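You operate a simulated robot arm through the tools that you are given. There is no shell and no other tool. Be economical: measure what you need, move in short steps, check, and stop when the job is done.

You run a simulated robot arm. Do the job below in one go: nothing can be reset, and whatever is moved stays where it is left.

JOB
Crease the cream folded card flat with the blue bar.
Fine: clamp it square in the corner frame for that and leave it clamped; bar back on the tool rest.

The check looks at the end state, three seconds after you hand in, the way a careful person would. Anything else that was tipped, shoved, dropped, spilled or broken makes it a failure.

ROBOT AND FRAMES
A 7-joint arm with a two-finger parallel gripper, fixed in place. Base frame: the origin is at the foot of the arm, x ahead of it, y to its left, z up; the work surface is at about z = 0. Units: cm, degrees, N and s.
With the tool pointing down near the work surface it reaches from about 24 to 62 cm from the base axis. Its first joint turns from -66.0 to 66.0 degrees. Payload 2.6 kg.
Tool frame: the origin (TCP) lies between the finger pads and is the grasp point; the fingertips stand 3 cm ahead of it; z points along the fingers, y is the line along which they close. Largest opening 9.4 cm; finger width 2.8, thickness 1; the body of the gripper, 5 by 9.6 cm, starts 5.5 cm behind the TCP.
Orientation is that of the tool frame in the base frame, as a unit quaternion [w, x, y, z]. With the fingers straight down and closing along the base's y, the tool's x points along the base's -x, its y along +y and its z along -z.

CONTROLS
- The arm moves only by the tool arm_command. Its argument "rows" is a list of rows, each an object (a shift or turn left out is 0, a gripper value left out holds the last) with "offset": the shift along the tool's x, y, z in cm, a list of three; "turn": the turn, a rotation vector about the tool's x, y, z in degrees, a list of three. In form: [{"offset": [tx, ty, tz], "turn": [wx, wy, wz]}, ...]. A call has 1 to 20 rows; each row is the pose to reach, as a shift and turn from the pose commanded when the call began, along the tool's axes at that moment. "fingers" is the closure, from 0 (fully open) to 1 (shut), set as the call begins (left out, the last holds). Rows are played at 5 a second. More than 5 cm and 8.6 degrees between two rows, or a gripper value outside its range, and nothing of the call is played. Where a pose cannot be reached the arm comes as near as it can. A force on the tool above 40 N (or 10 N above the force at the start of the call, whichever is more), or a blocked arm, ends the call early, and 0.2 s more pass. Each finger travels about 7.2 cm/s and halts on what it meets, pressing with about 42 N; the grip force reading is that of the motor and also rises with nothing between the fingers. The clock runs only during rows and for 0.2 s after the last one: add rows that repeat a pose to give the fingers time. It gives the time, the measured TCP pose, the force on the tool (base axes), the opening and the grip force at its end, in the units of the frame above (readings bear some noise), and new pictures: "show" is both (left out), scene, wrist or none.
- Cameras (640 x 400 px; columns grow to the right, rows downward): "scene" is fixed at [4.8, 44.06, 57.31]; the picture's right is [-0.65, -0.76, 0.00], its down [-0.38, 0.32, -0.87] and it looks along [0.66, -0.57, -0.49] (base axes); focal length 323 px, centre (320, 200). "wrist" rides on the gripper at [7.6, 1.4, -10.3] in the tool frame; the picture's right is [-0.18, 0.98, 0.00], its down [-0.75, -0.14, -0.64] and it looks along [-0.63, -0.12, 0.77] (tool axes); focal length 243 px, centre (320, 200). There is no depth. A picture from a camera that has moved, and an enlarged one, comes with that camera's place and axes in the base frame and with its lens.
- inspect(camera, box): a new picture of the part [left, top, right, bottom] of that camera's present view, enlarged. It takes no simulated time.
- job_done(): hands the job in; it is judged then, once.

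Go step by step. Nothing tells you positions but the pictures and the camera data: compare them with the known pose of the tool, close in by small moves and look again before you grip or let go. The budget is 120 turns and 170 pictures, counting those below and the enlarged ones. Unless the task says otherwise, let go and move clear before handing in, and close with one line.

The tools are called after ">>>" by a JSON object that holds its "name" and its "arguments". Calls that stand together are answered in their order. arm_command: Moves the arm, as the interface text tells. Its arguments: {"type":"object","properties":{"rows":{"type":"array","items":{"type":"object","properties":{"offset":{"type":"array","items":{"type":"number"}},"turn":{"type":"array","items":{"type":"number"}}}}},"fingers":{"type":"number"},"show":{"type":"string","enum":["both","scene","wrist","none"]}},"required":["rows"]} The other tools are called the same way: inspect (camera, box) takes an enlarged picture of a part of a camera's view; job_done () hands the job in.

At the start:

```text
clock: 0.0
eef_pos: [38.36, 2.25, 34.76]
orientation: [-0.001, 0.0, 1.0, 0.0]
contact_force: [-0.7, -1.2, -0.5]
opening: 9.4
finger_force: 0.0
```

scene: 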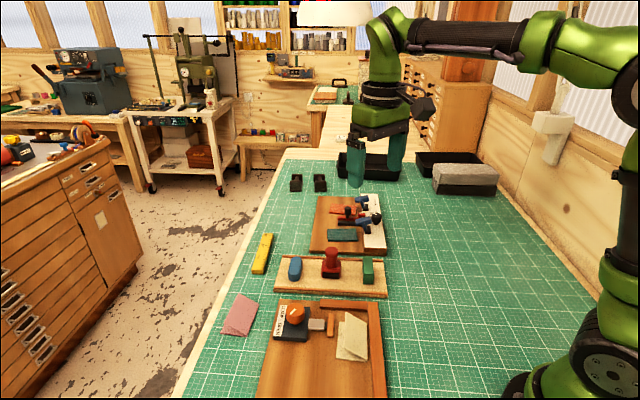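
wrist: 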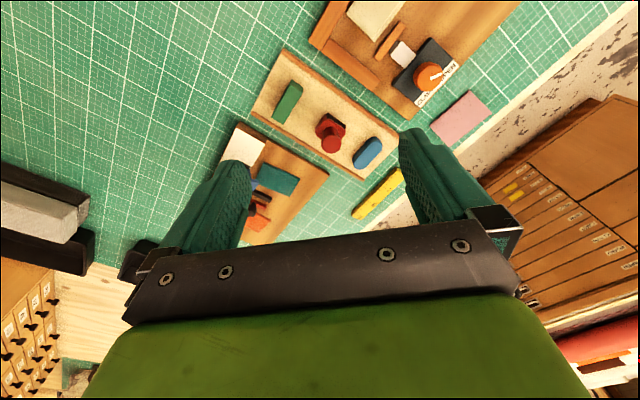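

I see a tool rest with a blue bar, red stamp and green bar, a corner frame with a knob clamp and a cream folded card nearest the camera. I'll look closer before moving.

>>> {"name": "inspect", "arguments": {"camera": "scene", "box": [240, 280, 400, 400]}}

>>> {"name": "inspect", "arguments": {"camera": "scene", "box": [260, 160, 420, 300]}}

>>> {"name": "inspect", "arguments": {"camera": "wrist", "box": [240, 0, 520, 180]}}

```text
3.33 times, centred on (320, 340) of scene
camera zoom: at [4.8, 44.06, 57.31], right [-0.65, -0.76, 0.0], down [-0.38, 0.32, -0.87], along [0.66, -0.57, -0.49], focal length 1076 px, centre (320, -267)
```

zoom: 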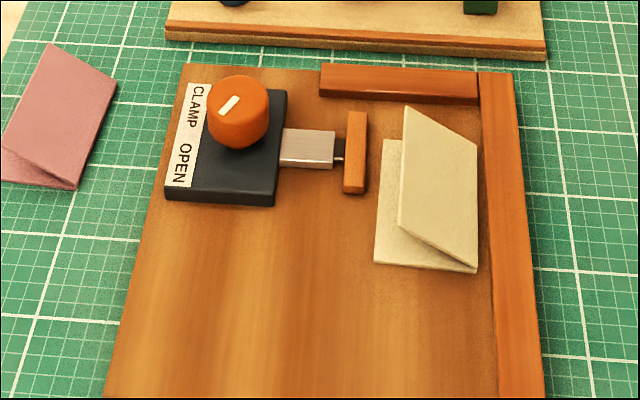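

```text
2.86 times, centred on (340, 230) of scene
camera zoom: at [4.8, 44.06, 57.31], right [-0.65, -0.76, 0.0], down [-0.38, 0.32, -0.87], along [0.66, -0.57, -0.49], focal length 923 px, centre (263, 114)
```

zoom: 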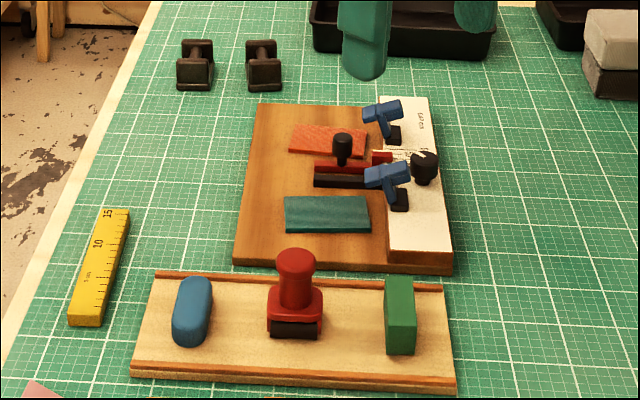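

```text
2.22 times, centred on (380, 90) of wrist
camera zoom: at [30.6, 3.64, 45.05], right [0.18, 0.98, 0.0], down [0.75, -0.14, 0.64], along [0.63, -0.12, -0.77], focal length 539 px, centre (187, 444)
```

zoom: 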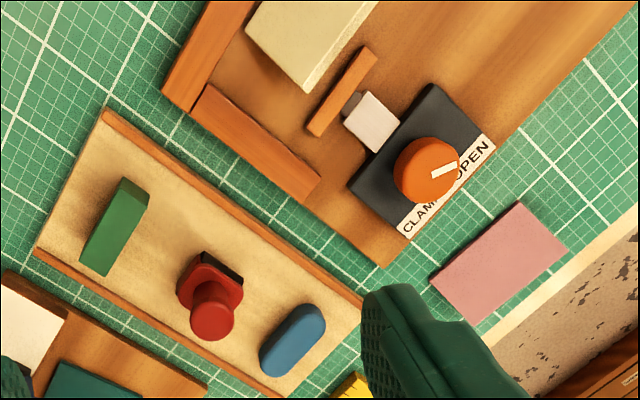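

The card's fold appears to face the right-hand fence and is rotated several degrees from it, and the knob mark seems to be at OPEN. I'll bring the wrist camera over the frame, yawed to match it, to measure.

>>> {"name": "arm_command", "arguments": {"rows": [{"offset": [0.73, 1.3, 1.3], "turn": [0, 0, 7.2]}, {"offset": [1.47, 2.6, 2.6], "turn": [0, 0, 14.4]}, {"offset": [2.2, 3.9, 3.9], "turn": [0, 0, 21.6]}, {"offset": [2.9, 5.2, 5.2], "turn": [0, 0, 28.8]}, {"offset": [3.65, 6.45, 6.5], "turn": [0, 0, 36]}, {"offset": [4.4, 7.75, 7.8], "turn": [0, 0, 43]}, {"offset": [4.4, 7.75, 7.8], "turn": [0, 0, 43]}]}}

```text
clock: 1.6
eef_pos: [33.91, 10.06, 26.87]
orientation: [0.001, 0.368, 0.93, 0.0]
contact_force: [0.7, 1.0, -0.3]
opening: 9.4
finger_force: 0.0
camera wrist: at [29.26, 16.25, 37.08], right [0.81, 0.59, 0.0], down [0.45, -0.62, 0.64], along [0.38, -0.52, -0.77], focal length 243 px, centre (320, 200)
```

scene: 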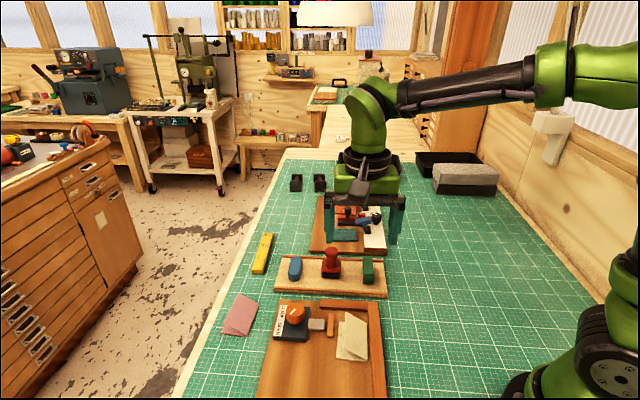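
wrist: 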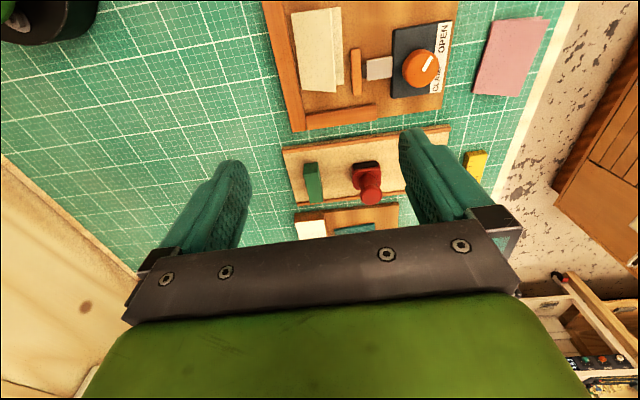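

The frame is now at the top of the wrist picture; zooming in to measure.

>>> {"name": "inspect", "arguments": {"camera": "wrist", "box": [250, 0, 470, 138]}}

>>> {"name": "inspect", "arguments": {"camera": "wrist", "box": [270, 115, 490, 252]}}

```text
2.90 times, centred on (360, 69) of wrist
camera zoom: at [29.26, 16.25, 37.08], right [0.81, 0.59, 0.0], down [0.45, -0.62, 0.64], along [0.38, -0.52, -0.77], focal length 703 px, centre (204, 580)
```

zoom: 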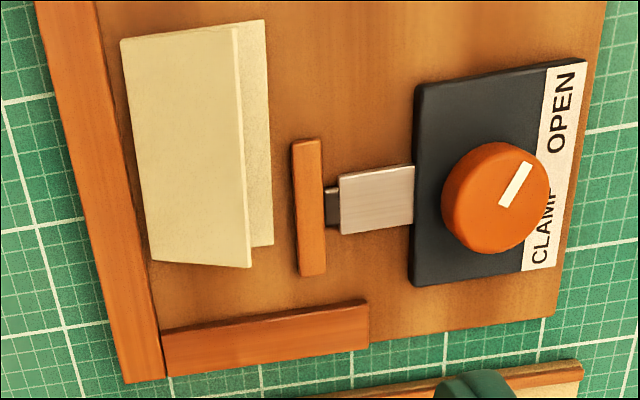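

```text
2.91 times, centred on (380, 184) of wrist
camera zoom: at [29.26, 16.25, 37.08], right [0.81, 0.59, 0.0], down [0.45, -0.62, 0.64], along [0.38, -0.52, -0.77], focal length 706 px, centre (146, 248)
```

zoom: 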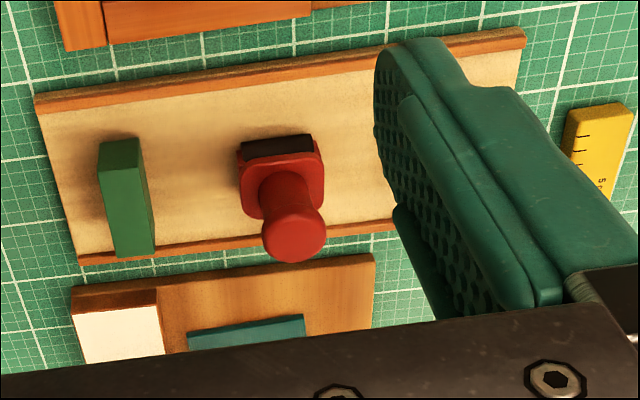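

The frame lies at about 45° to the base, corner near (35, 4.5), and the card is about 3° askew: 0.3–0.7 cm off the long fence and 3.3 cm from the short one. I'll close the fingers and hover over bare board beside the card's free edge to find the board height.

>>> {"name": "arm_command", "arguments": {"fingers": 1, "rows": [{"offset": [0.9, 1.03, 3], "turn": [0, 0, 0.6]}, {"offset": [1.8, 2.06, 6], "turn": [0, 0, 1.2]}, {"offset": [2.7, 3.1, 9], "turn": [0, 0, 1.8]}, {"offset": [3.6, 4.1, 12], "turn": [0, 0, 1.8]}, {"offset": [4.51, 5.15, 15], "turn": [0, 0, 1.8]}, {"offset": [4.51, 5.15, 16.8], "turn": [0, 0, 1.8]}, {"offset": [4.51, 5.15, 16.8], "turn": [0, 0, 1.8]}]}}

```text
clock: 3.2
eef_pos: [34.01, 16.9, 10.2]
orientation: [0.0, 0.381, 0.925, -0.001]
contact_force: [0.1, 0.1, -0.1]
opening: 0.0
finger_force: 33.1
camera wrist: at [29.59, 23.21, 20.41], right [0.82, 0.57, 0.0], down [0.43, -0.63, 0.64], along [0.36, -0.53, -0.77], focal length 243 px, centre (320, 200)
```

scene: 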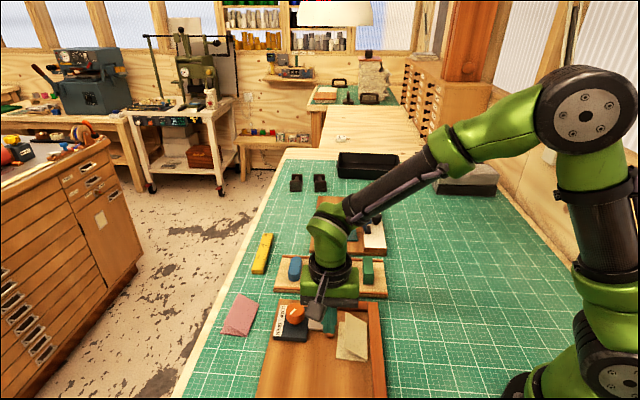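
wrist: 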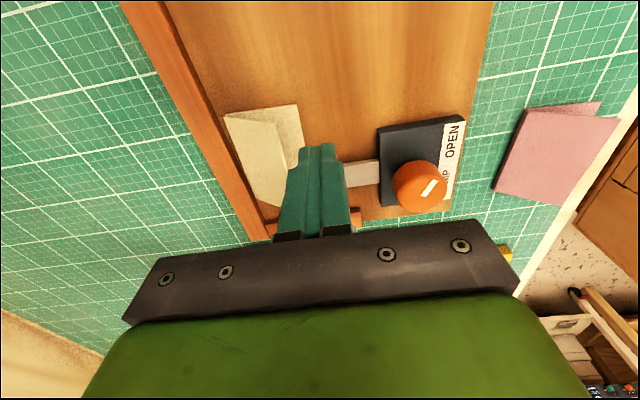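

Fingers are closed and hovering. I'll get a close view of the card and tip before going down.

>>> {"name": "inspect", "arguments": {"camera": "wrist", "box": [200, 80, 480, 255]}}

```text
2.29 times, centred on (340, 168) of wrist
camera zoom: at [29.59, 23.21, 20.41], right [0.82, 0.57, 0.0], down [0.43, -0.63, 0.64], along [0.36, -0.53, -0.77], focal length 555 px, centre (274, 274)
```

zoom: 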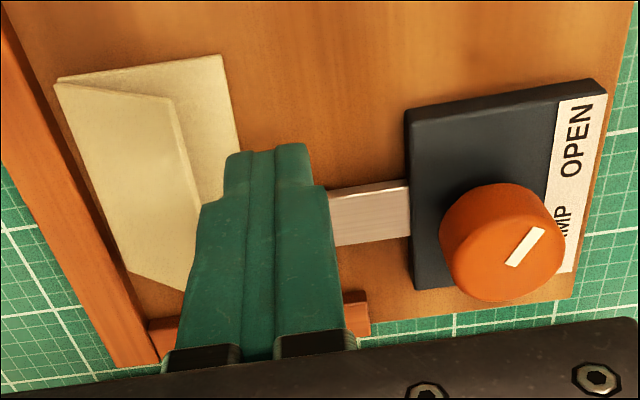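

Triangulating gives a board top at about z = 1.6. Going down carefully to just above it.

>>> {"name": "arm_command", "arguments": {"rows": [{"offset": [0, 0, 2]}, {"offset": [0, 0, 4]}, {"offset": [0, 0, 4.8]}, {"offset": [0, 0, 5.1]}, {"offset": [0, 0, 5.2]}, {"offset": [0, 0, 5.2]}], "show": "wrist"}}

```text
clock: 4.6
eef_pos: [34.13, 16.95, 5.05]
orientation: [-0.001, 0.382, 0.924, 0.001]
contact_force: [1.1, 0.5, -0.2]
opening: 0.02
finger_force: 32.6
camera wrist: at [29.56, 23.26, 15.2], right [0.82, 0.57, 0.0], down [0.44, -0.63, 0.64], along [0.36, -0.53, -0.77], focal length 243 px, centre (320, 200)
```

wrist: 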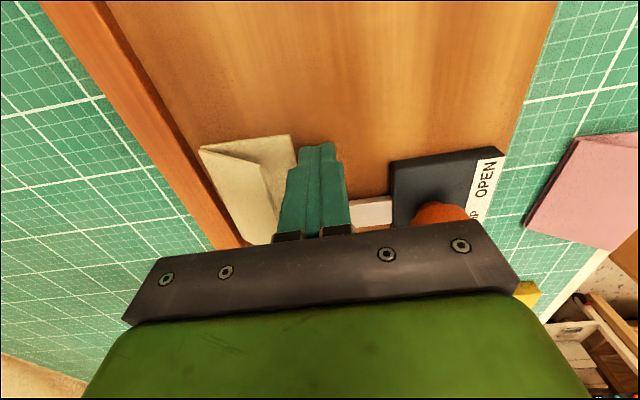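

>>> {"name": "arm_command", "arguments": {"rows": [{"offset": [0, 0, 0.15]}, {"offset": [0, 0, 0.3]}, {"offset": [0, 0, 0.45]}, {"offset": [0, 0, 0.5]}], "show": "none"}}

>>> {"name": "inspect", "arguments": {"camera": "scene", "box": [260, 280, 400, 380]}}

```text
clock: 5.6
eef_pos: [34.13, 16.94, 4.33]
orientation: [0.0, 0.38, 0.925, 0.0]
contact_force: [1.0, 0.6, -0.5]
opening: 0.0
finger_force: 32.6
```

```text
4.00 times, centred on (330, 330) of scene
camera zoom: at [4.8, 44.06, 57.31], right [-0.65, -0.76, 0.0], down [-0.38, 0.32, -0.87], along [0.66, -0.57, -0.49], focal length 1292 px, centre (280, -320)
```

zoom: 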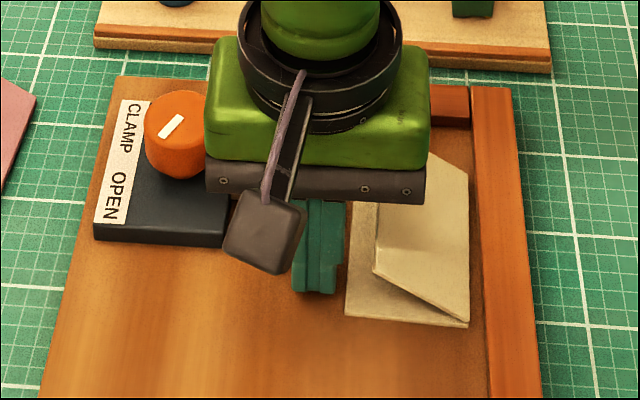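

Still no contact at tip z ≈ 1.3; continuing slowly.

>>> {"name": "arm_command", "arguments": {"rows": [{"offset": [0, 0, 0.1]}, {"offset": [0, 0, 0.2]}, {"offset": [0, 0, 0.3]}, {"offset": [0, 0, 0.35]}], "show": "none"}}

```text
clock: 6.6
eef_pos: [34.05, 16.83, 4.32]
orientation: [0.0, 0.382, 0.924, 0.0]
contact_force: [-5.5, -3.7, 13.4]
opening: 0.0
finger_force: 33.5
```

Contact: board top is at z ≈ 1.3. I lift a hair and sweep toward the long fence to push the card's free edge.

>>> {"name": "arm_command", "arguments": {"rows": [{"offset": [0, 0, -0.22]}, {"offset": [0, -0.4, -0.22]}, {"offset": [0, -0.8, -0.22]}, {"offset": [0, -1.0, -0.22]}, {"offset": [0, -1.2, -0.22]}, {"offset": [0, -1.3, -0.22]}], "show": "wrist"}}

>>> {"name": "inspect", "arguments": {"camera": "scene", "box": [300, 300, 400, 380]}}

```text
clock: 8.0
eef_pos: [33.12, 15.91, 4.35]
orientation: [0.001, 0.381, 0.925, 0.001]
contact_force: [1.8, 0.9, -0.1]
opening: 0.01
finger_force: 33.0
camera wrist: at [28.73, 22.25, 14.62], right [0.82, 0.57, 0.0], down [0.43, -0.63, 0.64], along [0.37, -0.53, -0.77], focal length 243 px, centre (320, 200)
```

wrist: 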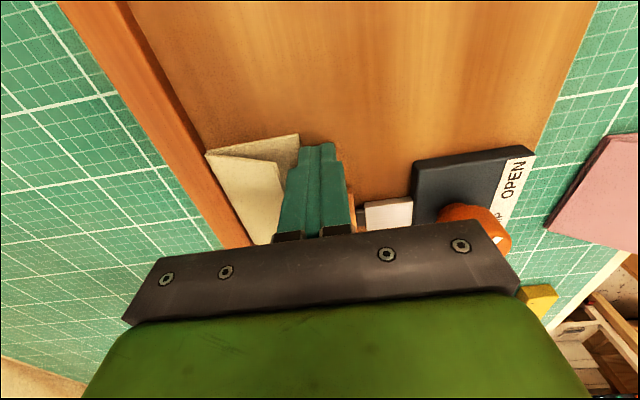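

```text
5.00 times, centred on (350, 340) of scene
camera zoom: at [4.8, 44.06, 57.31], right [-0.65, -0.76, 0.0], down [-0.38, 0.32, -0.87], along [0.66, -0.57, -0.49], focal length 1615 px, centre (170, -500)
```

zoom: 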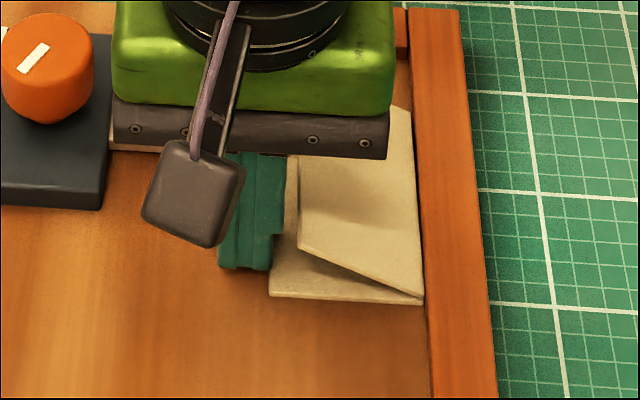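

The card has moved and looks almost flush with the long fence. A little more until the force rises.

>>> {"name": "arm_command", "arguments": {"rows": [{"offset": [0, -0.1, 0]}, {"offset": [0, -0.2, 0]}, {"offset": [0, -0.3, 0]}], "show": "none"}}

>>> {"name": "inspect", "arguments": {"camera": "scene", "box": [320, 300, 400, 364]}}

```text
clock: 8.8
eef_pos: [33.02, 15.86, 4.46]
orientation: [0.003, 0.38, 0.925, 0.002]
contact_force: [10.0, 5.8, 0.9]
opening: 0.0
finger_force: 33.0
```

```text
6.25 times, centred on (360, 332) of scene
camera zoom: at [4.8, 44.06, 57.31], right [-0.65, -0.76, 0.0], down [-0.38, 0.32, -0.87], along [0.66, -0.57, -0.49], focal length 2018 px, centre (70, -625)
```

zoom: 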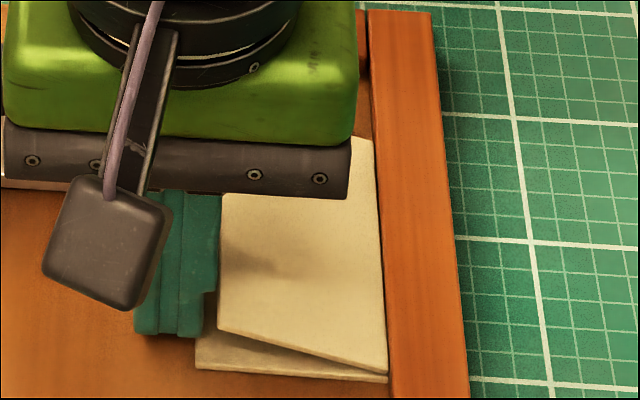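

It is flush (about 11 N against the fence). I now back off, lift, and go round to the card's near short edge.

>>> {"name": "arm_command", "arguments": {"rows": [{"offset": [0, 0.7, 0]}, {"offset": [0, 0.8, -3]}, {"offset": [0.5, 0.5, -5]}, {"offset": [3, -1.5, -5]}, {"offset": [4.3, -3.4, -5]}, {"offset": [4.3, -3.4, -3]}, {"offset": [4.3, -3.4, -1]}, {"offset": [4.3, -3.4, -0.4]}, {"offset": [4.3, -3.4, -0.05]}, {"offset": [4.3, -3.4, -0.05]}]}}

>>> {"name": "inspect", "arguments": {"camera": "scene", "box": [310, 300, 400, 372]}}

```text
clock: 11.0
eef_pos: [27.42, 16.35, 4.16]
orientation: [0.0, 0.381, 0.924, 0.0]
contact_force: [-0.6, -0.9, 0.6]
opening: 0.0
finger_force: 33.2
camera wrist: at [23.0, 22.66, 14.51], right [0.82, 0.57, 0.0], down [0.44, -0.63, 0.64], along [0.36, -0.53, -0.77], focal length 243 px, centre (320, 200)
```

scene: 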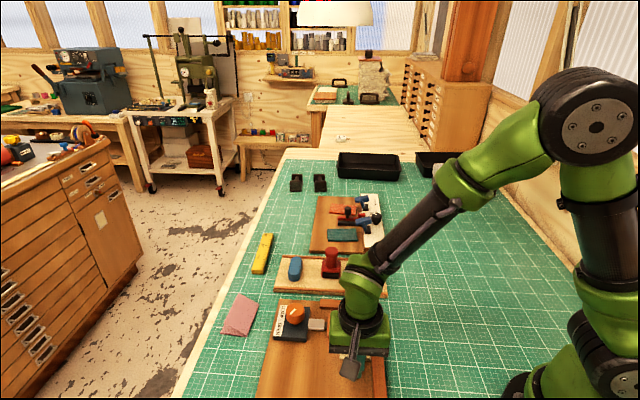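
wrist: 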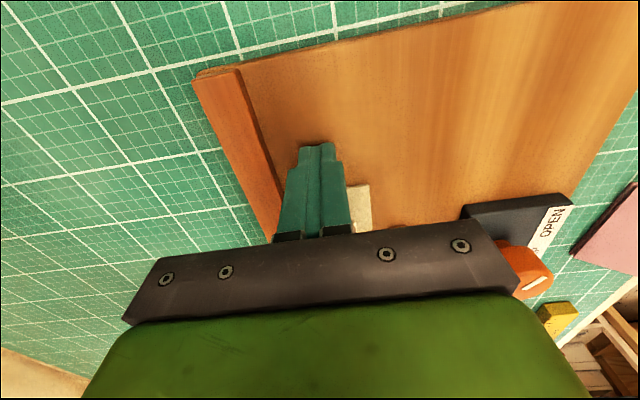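

```text
5.56 times, centred on (355, 336) of scene
camera zoom: at [4.8, 44.06, 57.31], right [-0.65, -0.76, 0.0], down [-0.38, 0.32, -0.87], along [0.66, -0.57, -0.49], focal length 1794 px, centre (126, -556)
```

zoom: 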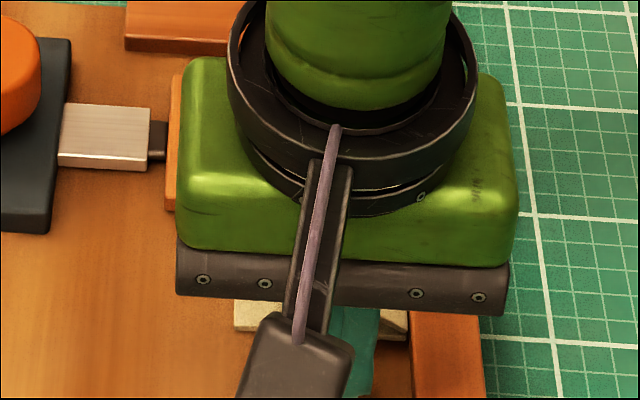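

The finger is behind the short edge. Pushing along the fence toward the corner, stopping a bit short of the expected end.

>>> {"name": "arm_command", "arguments": {"rows": [{"offset": [-0.5, 0, 0]}, {"offset": [-1.0, 0, 0]}, {"offset": [-1.5, 0, 0]}, {"offset": [-2.0, 0, 0]}, {"offset": [-2.5, 0, 0]}, {"offset": [-3.0, 0, 0]}, {"offset": [-3.4, 0, 0]}, {"offset": [-3.6, 0, 0]}], "show": "wrist"}}

>>> {"name": "inspect", "arguments": {"camera": "scene", "box": [310, 300, 400, 372]}}

```text
clock: 12.8
eef_pos: [30.08, 13.84, 4.38]
orientation: [0.0, 0.381, 0.925, 0.0]
contact_force: [-0.7, 0.3, -0.1]
opening: 0.0
finger_force: 33.4
camera wrist: at [25.59, 20.16, 14.65], right [0.82, 0.57, 0.0], down [0.44, -0.63, 0.64], along [0.36, -0.53, -0.77], focal length 243 px, centre (320, 200)
```

wrist: 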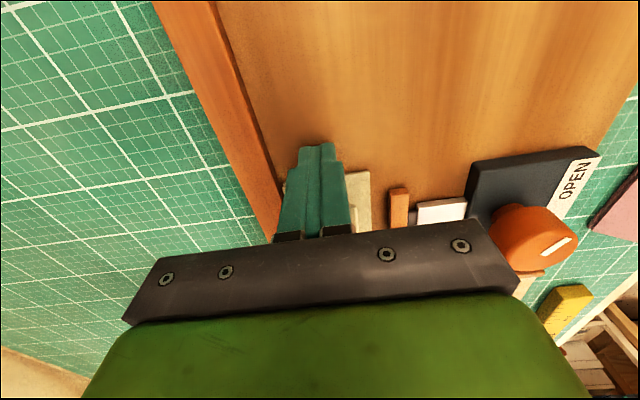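

```text
5.56 times, centred on (355, 336) of scene
camera zoom: at [4.8, 44.06, 57.31], right [-0.65, -0.76, 0.0], down [-0.38, 0.32, -0.87], along [0.66, -0.57, -0.49], focal length 1794 px, centre (126, -556)
```

zoom: 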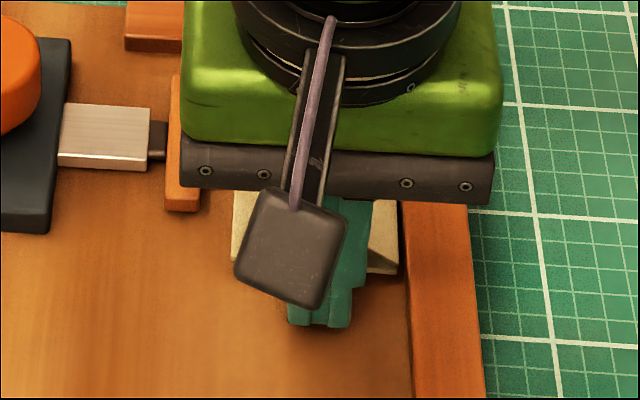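

The card is riding along. Continuing in small steps until it meets the short fence.

>>> {"name": "arm_command", "arguments": {"rows": [{"offset": [-0.2, 0, 0]}, {"offset": [-0.4, 0, 0]}, {"offset": [-0.5, 0, 0]}], "show": "none"}}

>>> {"name": "inspect", "arguments": {"camera": "scene", "box": [310, 280, 400, 352]}}

```text
clock: 13.6
eef_pos: [30.48, 13.35, 4.4]
orientation: [0.0, 0.381, 0.924, 0.0]
contact_force: [-1.1, -0.1, -0.3]
opening: 0.02
finger_force: 33.2
```

```text
5.56 times, centred on (355, 316) of scene
camera zoom: at [4.8, 44.06, 57.31], right [-0.65, -0.76, 0.0], down [-0.38, 0.32, -0.87], along [0.66, -0.57, -0.49], focal length 1794 px, centre (126, -444)
```

zoom: 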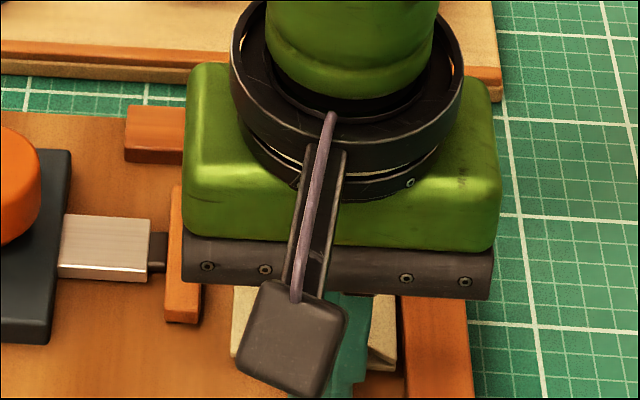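

>>> {"name": "arm_command", "arguments": {"rows": [{"offset": [-0.1, 0, 0]}, {"offset": [-0.2, 0, 0]}, {"offset": [-0.3, 0, 0]}, {"offset": [-0.4, 0, 0]}], "show": "none"}}

```text
clock: 14.6
eef_pos: [30.63, 13.28, 4.38]
orientation: [-0.002, 0.38, 0.925, 0.0]
contact_force: [-11.2, 8.8, 4.5]
opening: 0.02
finger_force: 32.7
```

Solid contact (~14 N), so the card is seated in the corner. Backing off and lifting to look.

>>> {"name": "arm_command", "arguments": {"rows": [{"offset": [0.5, 0, 0]}, {"offset": [1.2, 0, -1]}, {"offset": [2, 0, -5]}, {"offset": [2, 2, -9]}, {"offset": [2, 4, -12]}, {"offset": [2, 4, -14]}, {"offset": [2, 4, -14]}]}}

>>> {"name": "inspect", "arguments": {"camera": "wrist", "box": [180, 60, 500, 260]}}

```text
clock: 16.2
eef_pos: [32.08, 17.55, 18.3]
orientation: [0.0, 0.381, 0.925, 0.0]
contact_force: [0.3, -0.3, -0.9]
opening: 0.01
finger_force: 33.3
camera wrist: at [27.64, 23.9, 28.64], right [0.82, 0.57, 0.0], down [0.44, -0.63, 0.64], along [0.36, -0.53, -0.77], focal length 243 px, centre (320, 200)
```

scene: 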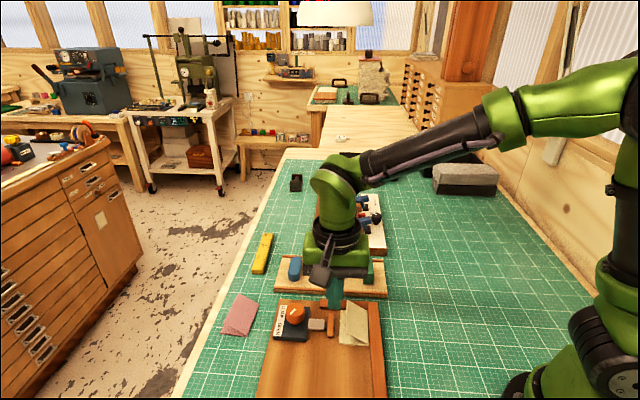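
wrist: 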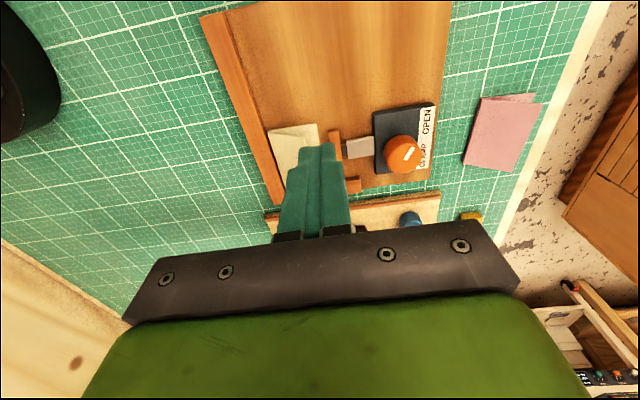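

```text
2.00 times, centred on (340, 160) of wrist
camera zoom: at [27.64, 23.9, 28.64], right [0.82, 0.57, 0.0], down [0.44, -0.63, 0.64], along [0.36, -0.53, -0.77], focal length 485 px, centre (280, 280)
```

zoom: 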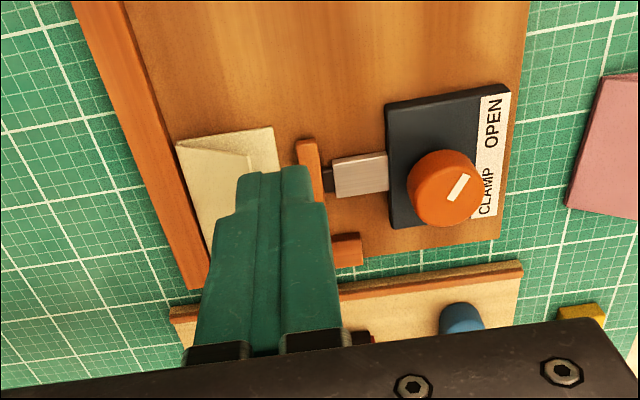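

>>> {"name": "inspect", "arguments": {"camera": "scene", "box": [260, 285, 400, 373]}}

>>> {"name": "inspect", "arguments": {"camera": "scene", "box": [270, 295, 330, 345]}}

```text
4.55 times, centred on (330, 329) of scene
camera zoom: at [4.8, 44.06, 57.31], right [-0.65, -0.76, 0.0], down [-0.38, 0.32, -0.87], along [0.66, -0.57, -0.49], focal length 1468 px, centre (274, -386)
```

zoom: 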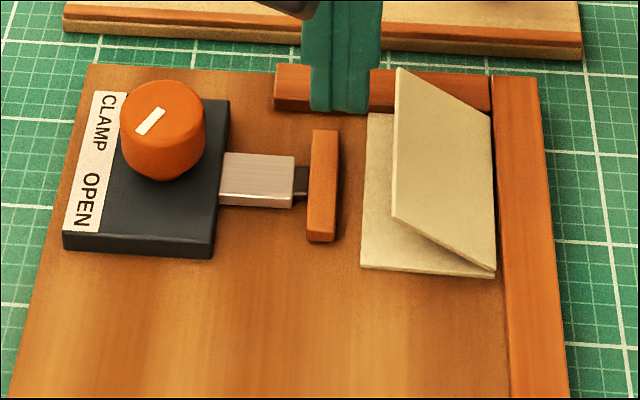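

```text
8.00 times, centred on (300, 320) of scene
camera zoom: at [4.8, 44.06, 57.31], right [-0.65, -0.76, 0.0], down [-0.38, 0.32, -0.87], along [0.66, -0.57, -0.49], focal length 2584 px, centre (480, -760)
```

zoom: 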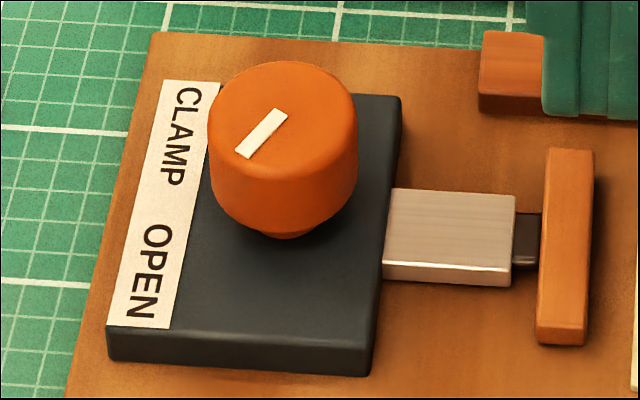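

The card sits in the corner. Next I hover over the knob with open fingers, yawed so that a 90° clockwise turn is available, and measure the knob.

>>> {"name": "arm_command", "arguments": {"fingers": 0, "rows": [{"offset": [-1.4, 1.3, 0], "turn": [0, 0, -7.5]}, {"offset": [-2.8, 2.6, 0], "turn": [0, 0, -15]}, {"offset": [-4.2, 3.9, 1], "turn": [0, 0, -22.5]}, {"offset": [-5.6, 5.2, 2], "turn": [0, 0, -30]}, {"offset": [-7, 6.5, 3], "turn": [0, 0, -37.5]}, {"offset": [-8.48, 7.93, 4.3], "turn": [0, 0, -44.8]}, {"offset": [-8.48, 7.93, 4.3], "turn": [0, 0, -44.8]}], "show": "wrist"}}

>>> {"name": "inspect", "arguments": {"camera": "wrist", "box": [220, 40, 420, 165]}}

```text
clock: 17.8
eef_pos: [43.76, 17.08, 13.99]
orientation: [0.001, -0.001, 1.0, 0.0]
contact_force: [-0.4, -0.3, 1.2]
opening: 9.39
finger_force: 0.2
camera wrist: at [36.08, 18.49, 24.29], right [0.18, 0.98, 0.0], down [0.75, -0.14, 0.64], along [0.63, -0.12, -0.77], focal length 243 px, centre (320, 200)
```

wrist: 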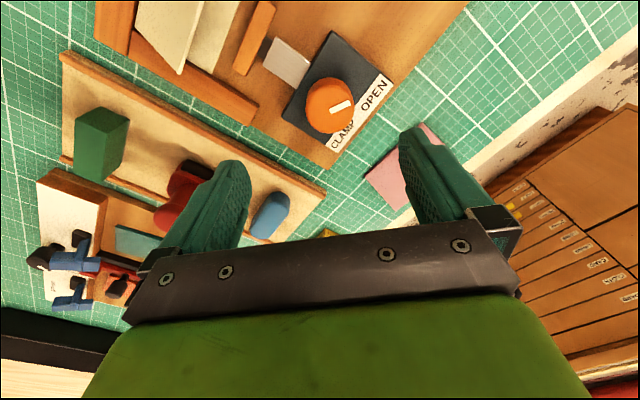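

```text
3.20 times, centred on (320, 102) of wrist
camera zoom: at [36.08, 18.49, 24.29], right [0.18, 0.98, 0.0], down [0.75, -0.14, 0.64], along [0.63, -0.12, -0.77], focal length 776 px, centre (320, 512)
```

zoom: 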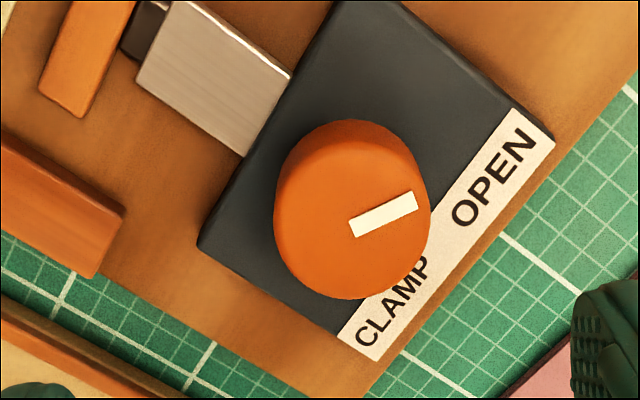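

The knob is at about (42.9, 18.0), about 3.9 cm wide with its top near z = 5, and its mark clearly points to OPEN. I'll lower around it with a partial opening.

>>> {"name": "arm_command", "arguments": {"fingers": 0.35, "rows": [{"offset": [0.86, 0.92, 0]}, {"offset": [0.86, 0.92, 2]}, {"offset": [0.86, 0.92, 4]}, {"offset": [0.86, 0.92, 5]}, {"offset": [0.86, 0.92, 5]}]}}

>>> {"name": "inspect", "arguments": {"camera": "wrist", "box": [220, 60, 420, 240]}}

>>> {"name": "inspect", "arguments": {"camera": "scene", "box": [260, 270, 360, 350]}}

```text
clock: 19.0
eef_pos: [42.88, 18.02, 9.05]
orientation: [0.0, 0.0, 1.0, 0.0]
contact_force: [-0.1, 0.5, 0.3]
opening: 6.08
finger_force: 0.0
camera wrist: at [35.22, 19.4, 19.3], right [0.18, 0.98, 0.0], down [0.75, -0.14, 0.64], along [0.63, -0.12, -0.77], focal length 243 px, centre (320, 200)
```

scene: 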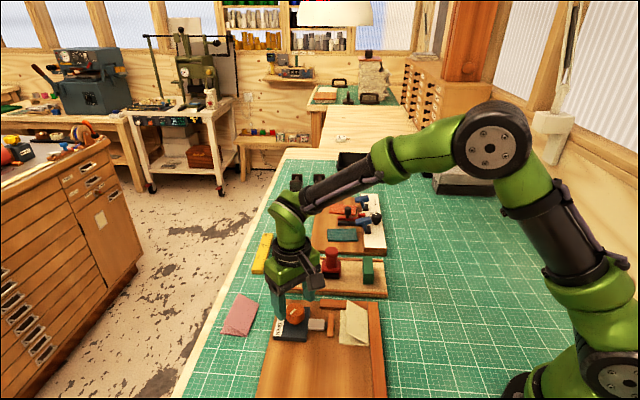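
wrist: 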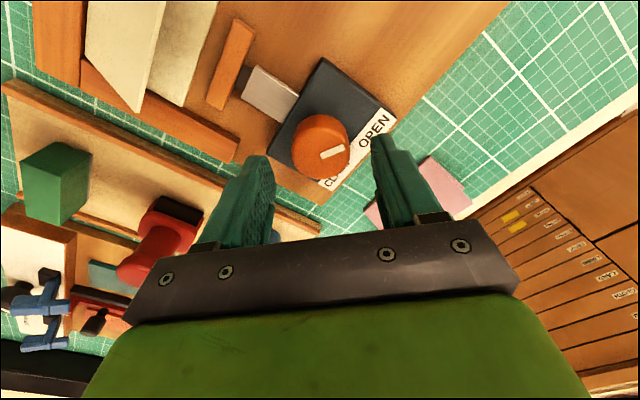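

```text
2.22 times, centred on (320, 150) of wrist
camera zoom: at [35.22, 19.4, 19.3], right [0.18, 0.98, 0.0], down [0.75, -0.14, 0.64], along [0.63, -0.12, -0.77], focal length 539 px, centre (320, 311)
```

zoom: 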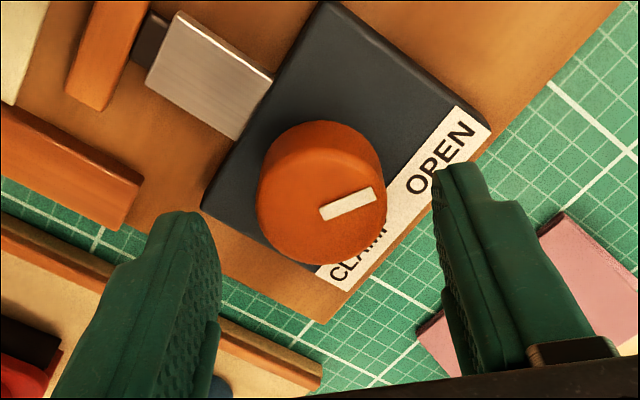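

```text
5.00 times, centred on (310, 310) of scene
camera zoom: at [4.8, 44.06, 57.31], right [-0.65, -0.76, 0.0], down [-0.38, 0.32, -0.87], along [0.66, -0.57, -0.49], focal length 1615 px, centre (370, -350)
```

zoom: 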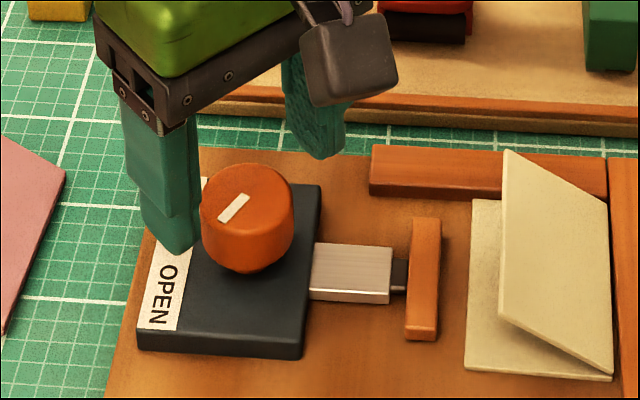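

Centring agrees with both views. Lowering onto the knob and closing.

>>> {"name": "arm_command", "arguments": {"rows": [{"offset": [0, 0, 1]}, {"offset": [0, 0, 2]}, {"offset": [0, 0, 2.6]}, {"offset": [0, 0, 2.6]}], "show": "none"}}

>>> {"name": "inspect", "arguments": {"camera": "scene", "box": [260, 270, 360, 350]}}

```text
clock: 20.0
eef_pos: [42.82, 17.99, 6.47]
orientation: [0.0, 0.001, 1.0, 0.001]
contact_force: [0.8, 0.7, -0.6]
opening: 6.12
finger_force: 0.1
```

```text
5.00 times, centred on (310, 310) of scene
camera zoom: at [4.8, 44.06, 57.31], right [-0.65, -0.76, 0.0], down [-0.38, 0.32, -0.87], along [0.66, -0.57, -0.49], focal length 1615 px, centre (370, -350)
```

zoom: 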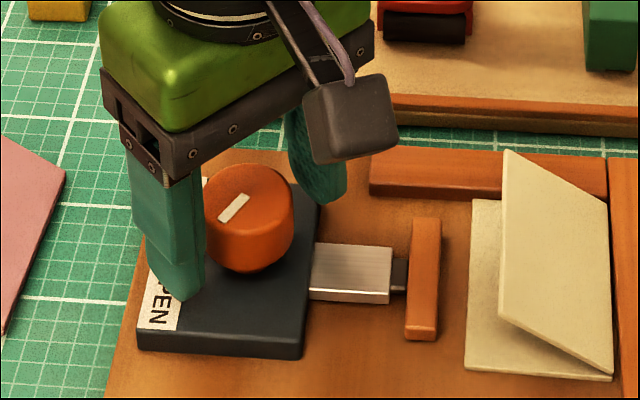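

>>> {"name": "arm_command", "arguments": {"fingers": 1, "rows": [{"offset": [0, 0, 0]}, {"offset": [0, 0, 0]}, {"offset": [0, 0, 0]}], "show": "none"}}

>>> {"name": "inspect", "arguments": {"camera": "scene", "box": [260, 270, 360, 350]}}

```text
clock: 20.8
eef_pos: [42.86, 18.0, 6.47]
orientation: [0.0, 0.0, 1.0, 0.0]
contact_force: [1.7, 4.8, -4.3]
opening: 3.7
finger_force: 44.9
```

```text
5.00 times, centred on (310, 310) of scene
camera zoom: at [4.81, 44.06, 57.31], right [-0.65, -0.76, 0.0], down [-0.38, 0.32, -0.87], along [0.66, -0.57, -0.49], focal length 1615 px, centre (370, -350)
```

zoom: 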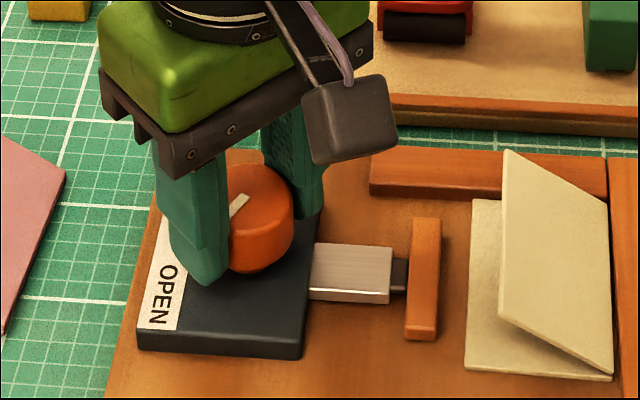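

The knob is gripped, with small side force. Turning clockwise 30° first to see the jaw react.

>>> {"name": "arm_command", "arguments": {"rows": [{"turn": [0, 0, 6]}, {"turn": [0, 0, 12]}, {"turn": [0, 0, 18]}, {"turn": [0, 0, 24]}, {"turn": [0, 0, 30]}], "show": "none"}}

>>> {"name": "inspect", "arguments": {"camera": "scene", "box": [260, 270, 380, 365]}}

```text
clock: 22.0
eef_pos: [42.82, 18.07, 6.42]
orientation: [0.0, 0.259, 0.966, 0.001]
contact_force: [14.2, 16.0, -23.0]
opening: 3.71
finger_force: 45.2
```

```text
4.21 times, centred on (320, 318) of scene
camera zoom: at [4.82, 44.07, 57.31], right [-0.65, -0.76, 0.0], down [-0.38, 0.32, -0.87], along [0.66, -0.57, -0.49], focal length 1360 px, centre (320, -295)
```

zoom: 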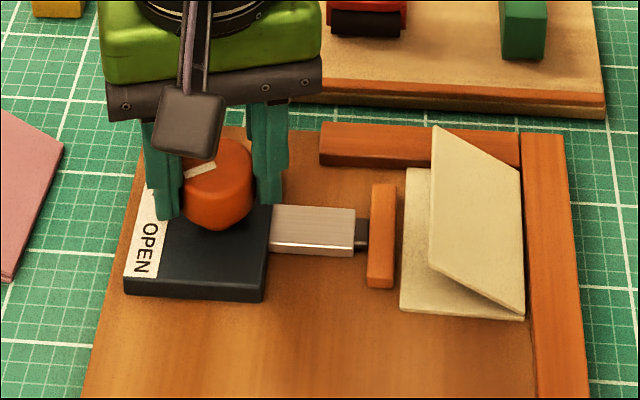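

The knob turns and the jaw has advanced most of the way toward the card. Easing the sideways and vertical strain slightly while turning on.

>>> {"name": "arm_command", "arguments": {"rows": [{"offset": [-0.04, 0.13, 0.15], "turn": [0, 0, 0]}, {"offset": [-0.04, 0.13, 0.15], "turn": [0, 0, 6]}, {"offset": [-0.04, 0.13, 0.15], "turn": [0, 0, 12]}, {"offset": [-0.04, 0.13, 0.15], "turn": [0, 0, 18]}], "show": "none"}}

>>> {"name": "inspect", "arguments": {"camera": "scene", "box": [260, 270, 380, 365]}}

```text
clock: 23.0
eef_pos: [42.87, 18.2, 6.53]
orientation: [-0.002, 0.409, 0.913, 0.0]
contact_force: [-25.8, -3.3, 29.9]
opening: 3.74
finger_force: 45.4
```

```text
4.21 times, centred on (320, 318) of scene
camera zoom: at [4.79, 44.05, 57.32], right [-0.65, -0.76, 0.0], down [-0.38, 0.32, -0.87], along [0.66, -0.57, -0.49], focal length 1360 px, centre (320, -295)
```

zoom: 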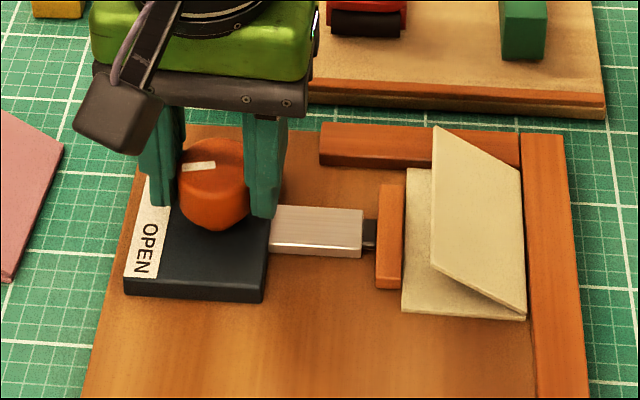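

The jaw has reached the card, but strain has built up on the tool. I'll release, settle, and look again before the final turning.

>>> {"name": "arm_command", "arguments": {"fingers": 0.42, "rows": [{"offset": [0, 0, -0.1]}, {"offset": [0, 0, -0.15]}, {"offset": [0, 0, -0.15]}], "show": "wrist"}}

>>> {"name": "inspect", "arguments": {"camera": "wrist", "box": [200, 90, 440, 240]}}

>>> {"name": "inspect", "arguments": {"camera": "scene", "box": [260, 270, 380, 365]}}

```text
clock: 23.8
eef_pos: [43.06, 18.08, 6.54]
orientation: [0.0, 0.407, 0.913, 0.0]
contact_force: [0.0, 0.8, -0.2]
opening: 5.46
finger_force: 0.2
camera wrist: at [38.86, 24.67, 16.75], right [0.85, 0.52, 0.0], down [0.4, -0.65, 0.64], along [0.33, -0.55, -0.77], focal length 243 px, centre (320, 200)
```

wrist: 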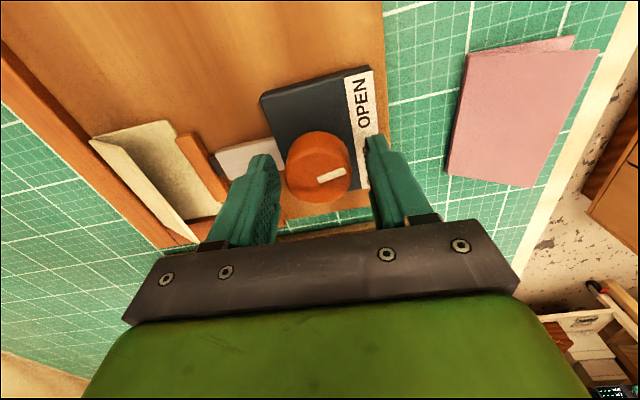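

```text
2.67 times, centred on (320, 165) of wrist
camera zoom: at [38.86, 24.67, 16.75], right [0.85, 0.52, 0.0], down [0.4, -0.65, 0.64], along [0.33, -0.55, -0.77], focal length 647 px, centre (320, 293)
```

zoom: 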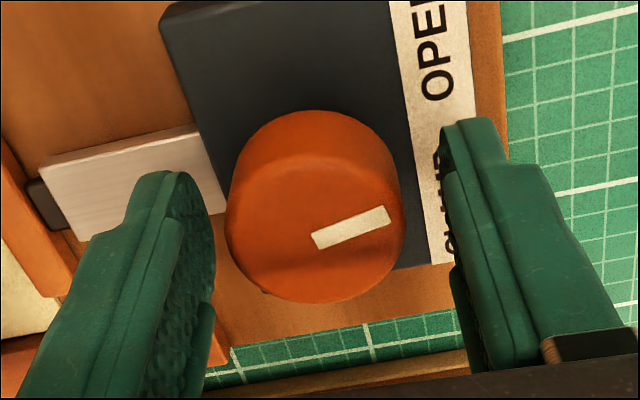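

```text
4.21 times, centred on (320, 318) of scene
camera zoom: at [4.8, 44.06, 57.31], right [-0.65, -0.76, 0.0], down [-0.38, 0.32, -0.87], along [0.66, -0.57, -0.49], focal length 1360 px, centre (320, -295)
```

zoom: 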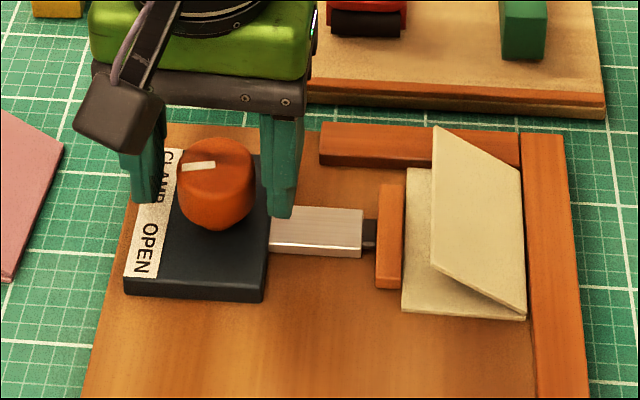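

The knob mark has gone from about 105° to about 51°, matching my turn, so there was no slip. I recentre, grip again and turn the rest gently.

>>> {"name": "arm_command", "arguments": {"rows": [{"offset": [0.12, -0.15, 0]}, {"offset": [0.12, -0.15, 0]}], "show": "none"}}

>>> {"name": "arm_command", "arguments": {"fingers": 1, "rows": [{"offset": [0, 0, 0]}, {"offset": [0, 0, 0]}, {"offset": [0, 0, 0]}], "show": "none"}}

>>> {"name": "arm_command", "arguments": {"rows": [{"turn": [0, 0, 5]}, {"turn": [0, 0, 10]}, {"turn": [0, 0, 14]}], "show": "none"}}

>>> {"name": "inspect", "arguments": {"camera": "scene", "box": [260, 270, 380, 365]}}

```text
clock: 24.4
eef_pos: [42.65, 18.17, 6.43]
orientation: [0.0, 0.407, 0.914, 0.001]
contact_force: [0.2, -1.1, 0.7]
opening: 5.45
finger_force: 0.0
```

```text
clock: 25.2
eef_pos: [42.76, 18.18, 6.52]
orientation: [0.0, 0.406, 0.914, 0.0]
contact_force: [9.5, 7.2, -6.3]
opening: 3.73
finger_force: 45.5
```

```text
clock: 26.0
eef_pos: [42.8, 18.17, 6.51]
orientation: [0.0, 0.516, 0.856, 0.0]
contact_force: [7.1, 10.1, -3.4]
opening: 3.75
finger_force: 45.3
```

```text
4.21 times, centred on (320, 318) of scene
camera zoom: at [4.8, 44.06, 57.31], right [-0.65, -0.76, 0.0], down [-0.38, 0.32, -0.87], along [0.66, -0.57, -0.49], focal length 1360 px, centre (320, -295)
```

zoom: 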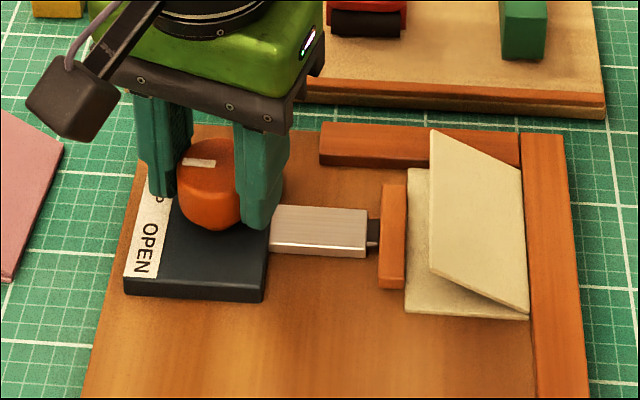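

Smooth this time; the jaw is pushing the card flush. Continuing.

>>> {"name": "arm_command", "arguments": {"rows": [{"turn": [0, 0, 5]}, {"turn": [0, 0, 10]}, {"turn": [0, 0, 14]}], "show": "none"}}

>>> {"name": "inspect", "arguments": {"camera": "scene", "box": [260, 270, 380, 365]}}

```text
clock: 26.8
eef_pos: [42.87, 18.14, 6.46]
orientation: [0.0, 0.616, 0.788, 0.001]
contact_force: [13.3, 14.9, -11.2]
opening: 3.74
finger_force: 44.8
```

```text
4.21 times, centred on (320, 318) of scene
camera zoom: at [4.81, 44.06, 57.31], right [-0.65, -0.76, 0.0], down [-0.38, 0.32, -0.87], along [0.66, -0.57, -0.49], focal length 1360 px, centre (320, -295)
```

zoom: 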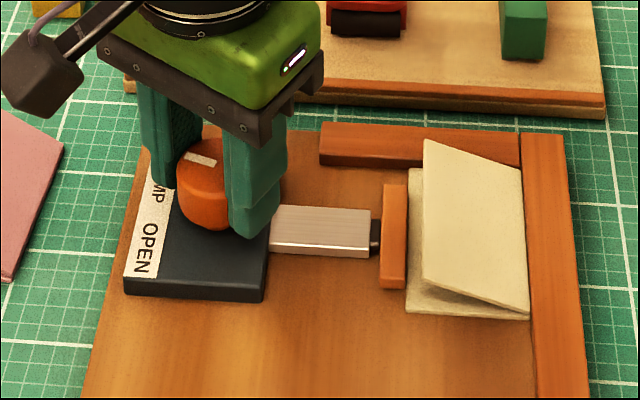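

>>> {"name": "arm_command", "arguments": {"rows": [{"turn": [0, 0, 4]}, {"turn": [0, 0, 8]}, {"turn": [0, 0, 12]}], "show": "none"}}

>>> {"name": "inspect", "arguments": {"camera": "scene", "box": [260, 270, 380, 365]}}

```text
clock: 27.6
eef_pos: [42.88, 18.13, 6.59]
orientation: [0.0, 0.694, 0.72, 0.002]
contact_force: [20.7, 22.1, -18.5]
opening: 3.73
finger_force: 45.0
```

```text
4.21 times, centred on (320, 318) of scene
camera zoom: at [4.81, 44.06, 57.31], right [-0.65, -0.76, 0.0], down [-0.38, 0.32, -0.87], along [0.66, -0.57, -0.49], focal length 1360 px, centre (320, -295)
```

zoom: 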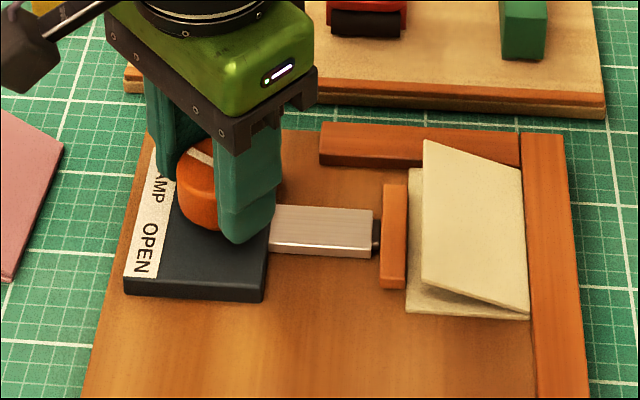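

Force on the tool is rising again; I release and read the knob's mark.

>>> {"name": "arm_command", "arguments": {"fingers": 0.4, "rows": [{"offset": [0, 0, 0]}, {"offset": [0, 0, 0]}, {"offset": [0, 0, 0]}], "show": "wrist"}}

>>> {"name": "inspect", "arguments": {"camera": "wrist", "box": [200, 90, 440, 240]}}

>>> {"name": "inspect", "arguments": {"camera": "scene", "box": [260, 270, 380, 365]}}

```text
clock: 28.4
eef_pos: [42.75, 18.07, 6.52]
orientation: [-0.001, 0.695, 0.719, -0.001]
contact_force: [0.6, -0.1, -0.4]
opening: 5.65
finger_force: 0.0
camera wrist: at [43.86, 25.66, 16.76], right [0.99, -0.15, 0.0], down [-0.11, -0.76, 0.64], along [-0.1, -0.64, -0.77], focal length 243 px, centre (320, 200)
```

wrist: 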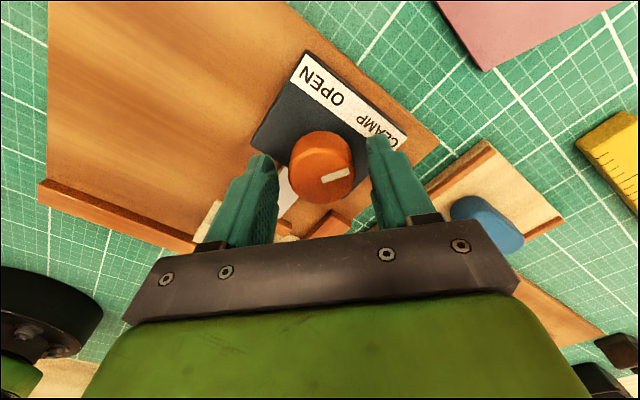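

```text
2.67 times, centred on (320, 165) of wrist
camera zoom: at [43.86, 25.66, 16.76], right [0.99, -0.15, 0.0], down [-0.11, -0.76, 0.64], along [-0.1, -0.64, -0.77], focal length 647 px, centre (320, 293)
```

zoom: 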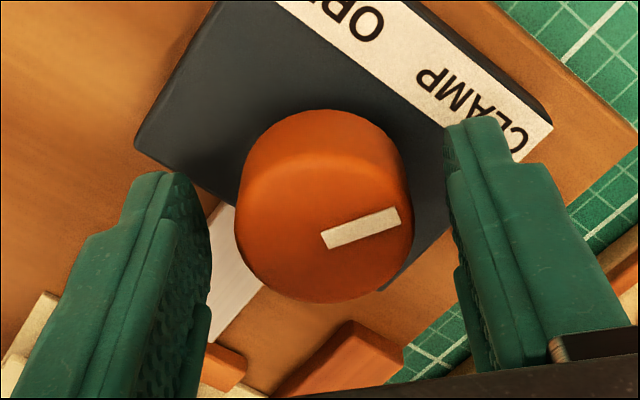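

```text
4.21 times, centred on (320, 318) of scene
camera zoom: at [4.8, 44.06, 57.31], right [-0.65, -0.76, 0.0], down [-0.38, 0.32, -0.87], along [0.66, -0.57, -0.49], focal length 1360 px, centre (320, -295)
```

zoom: 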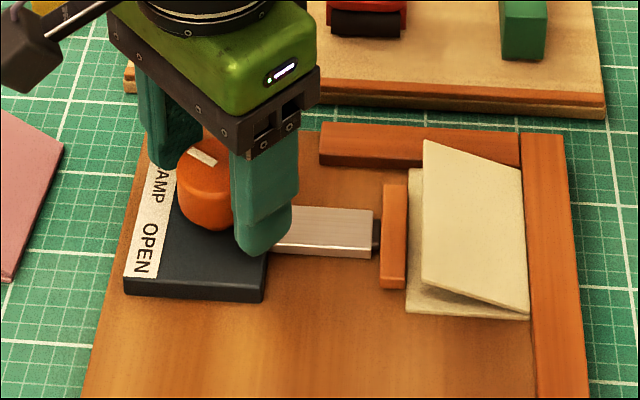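

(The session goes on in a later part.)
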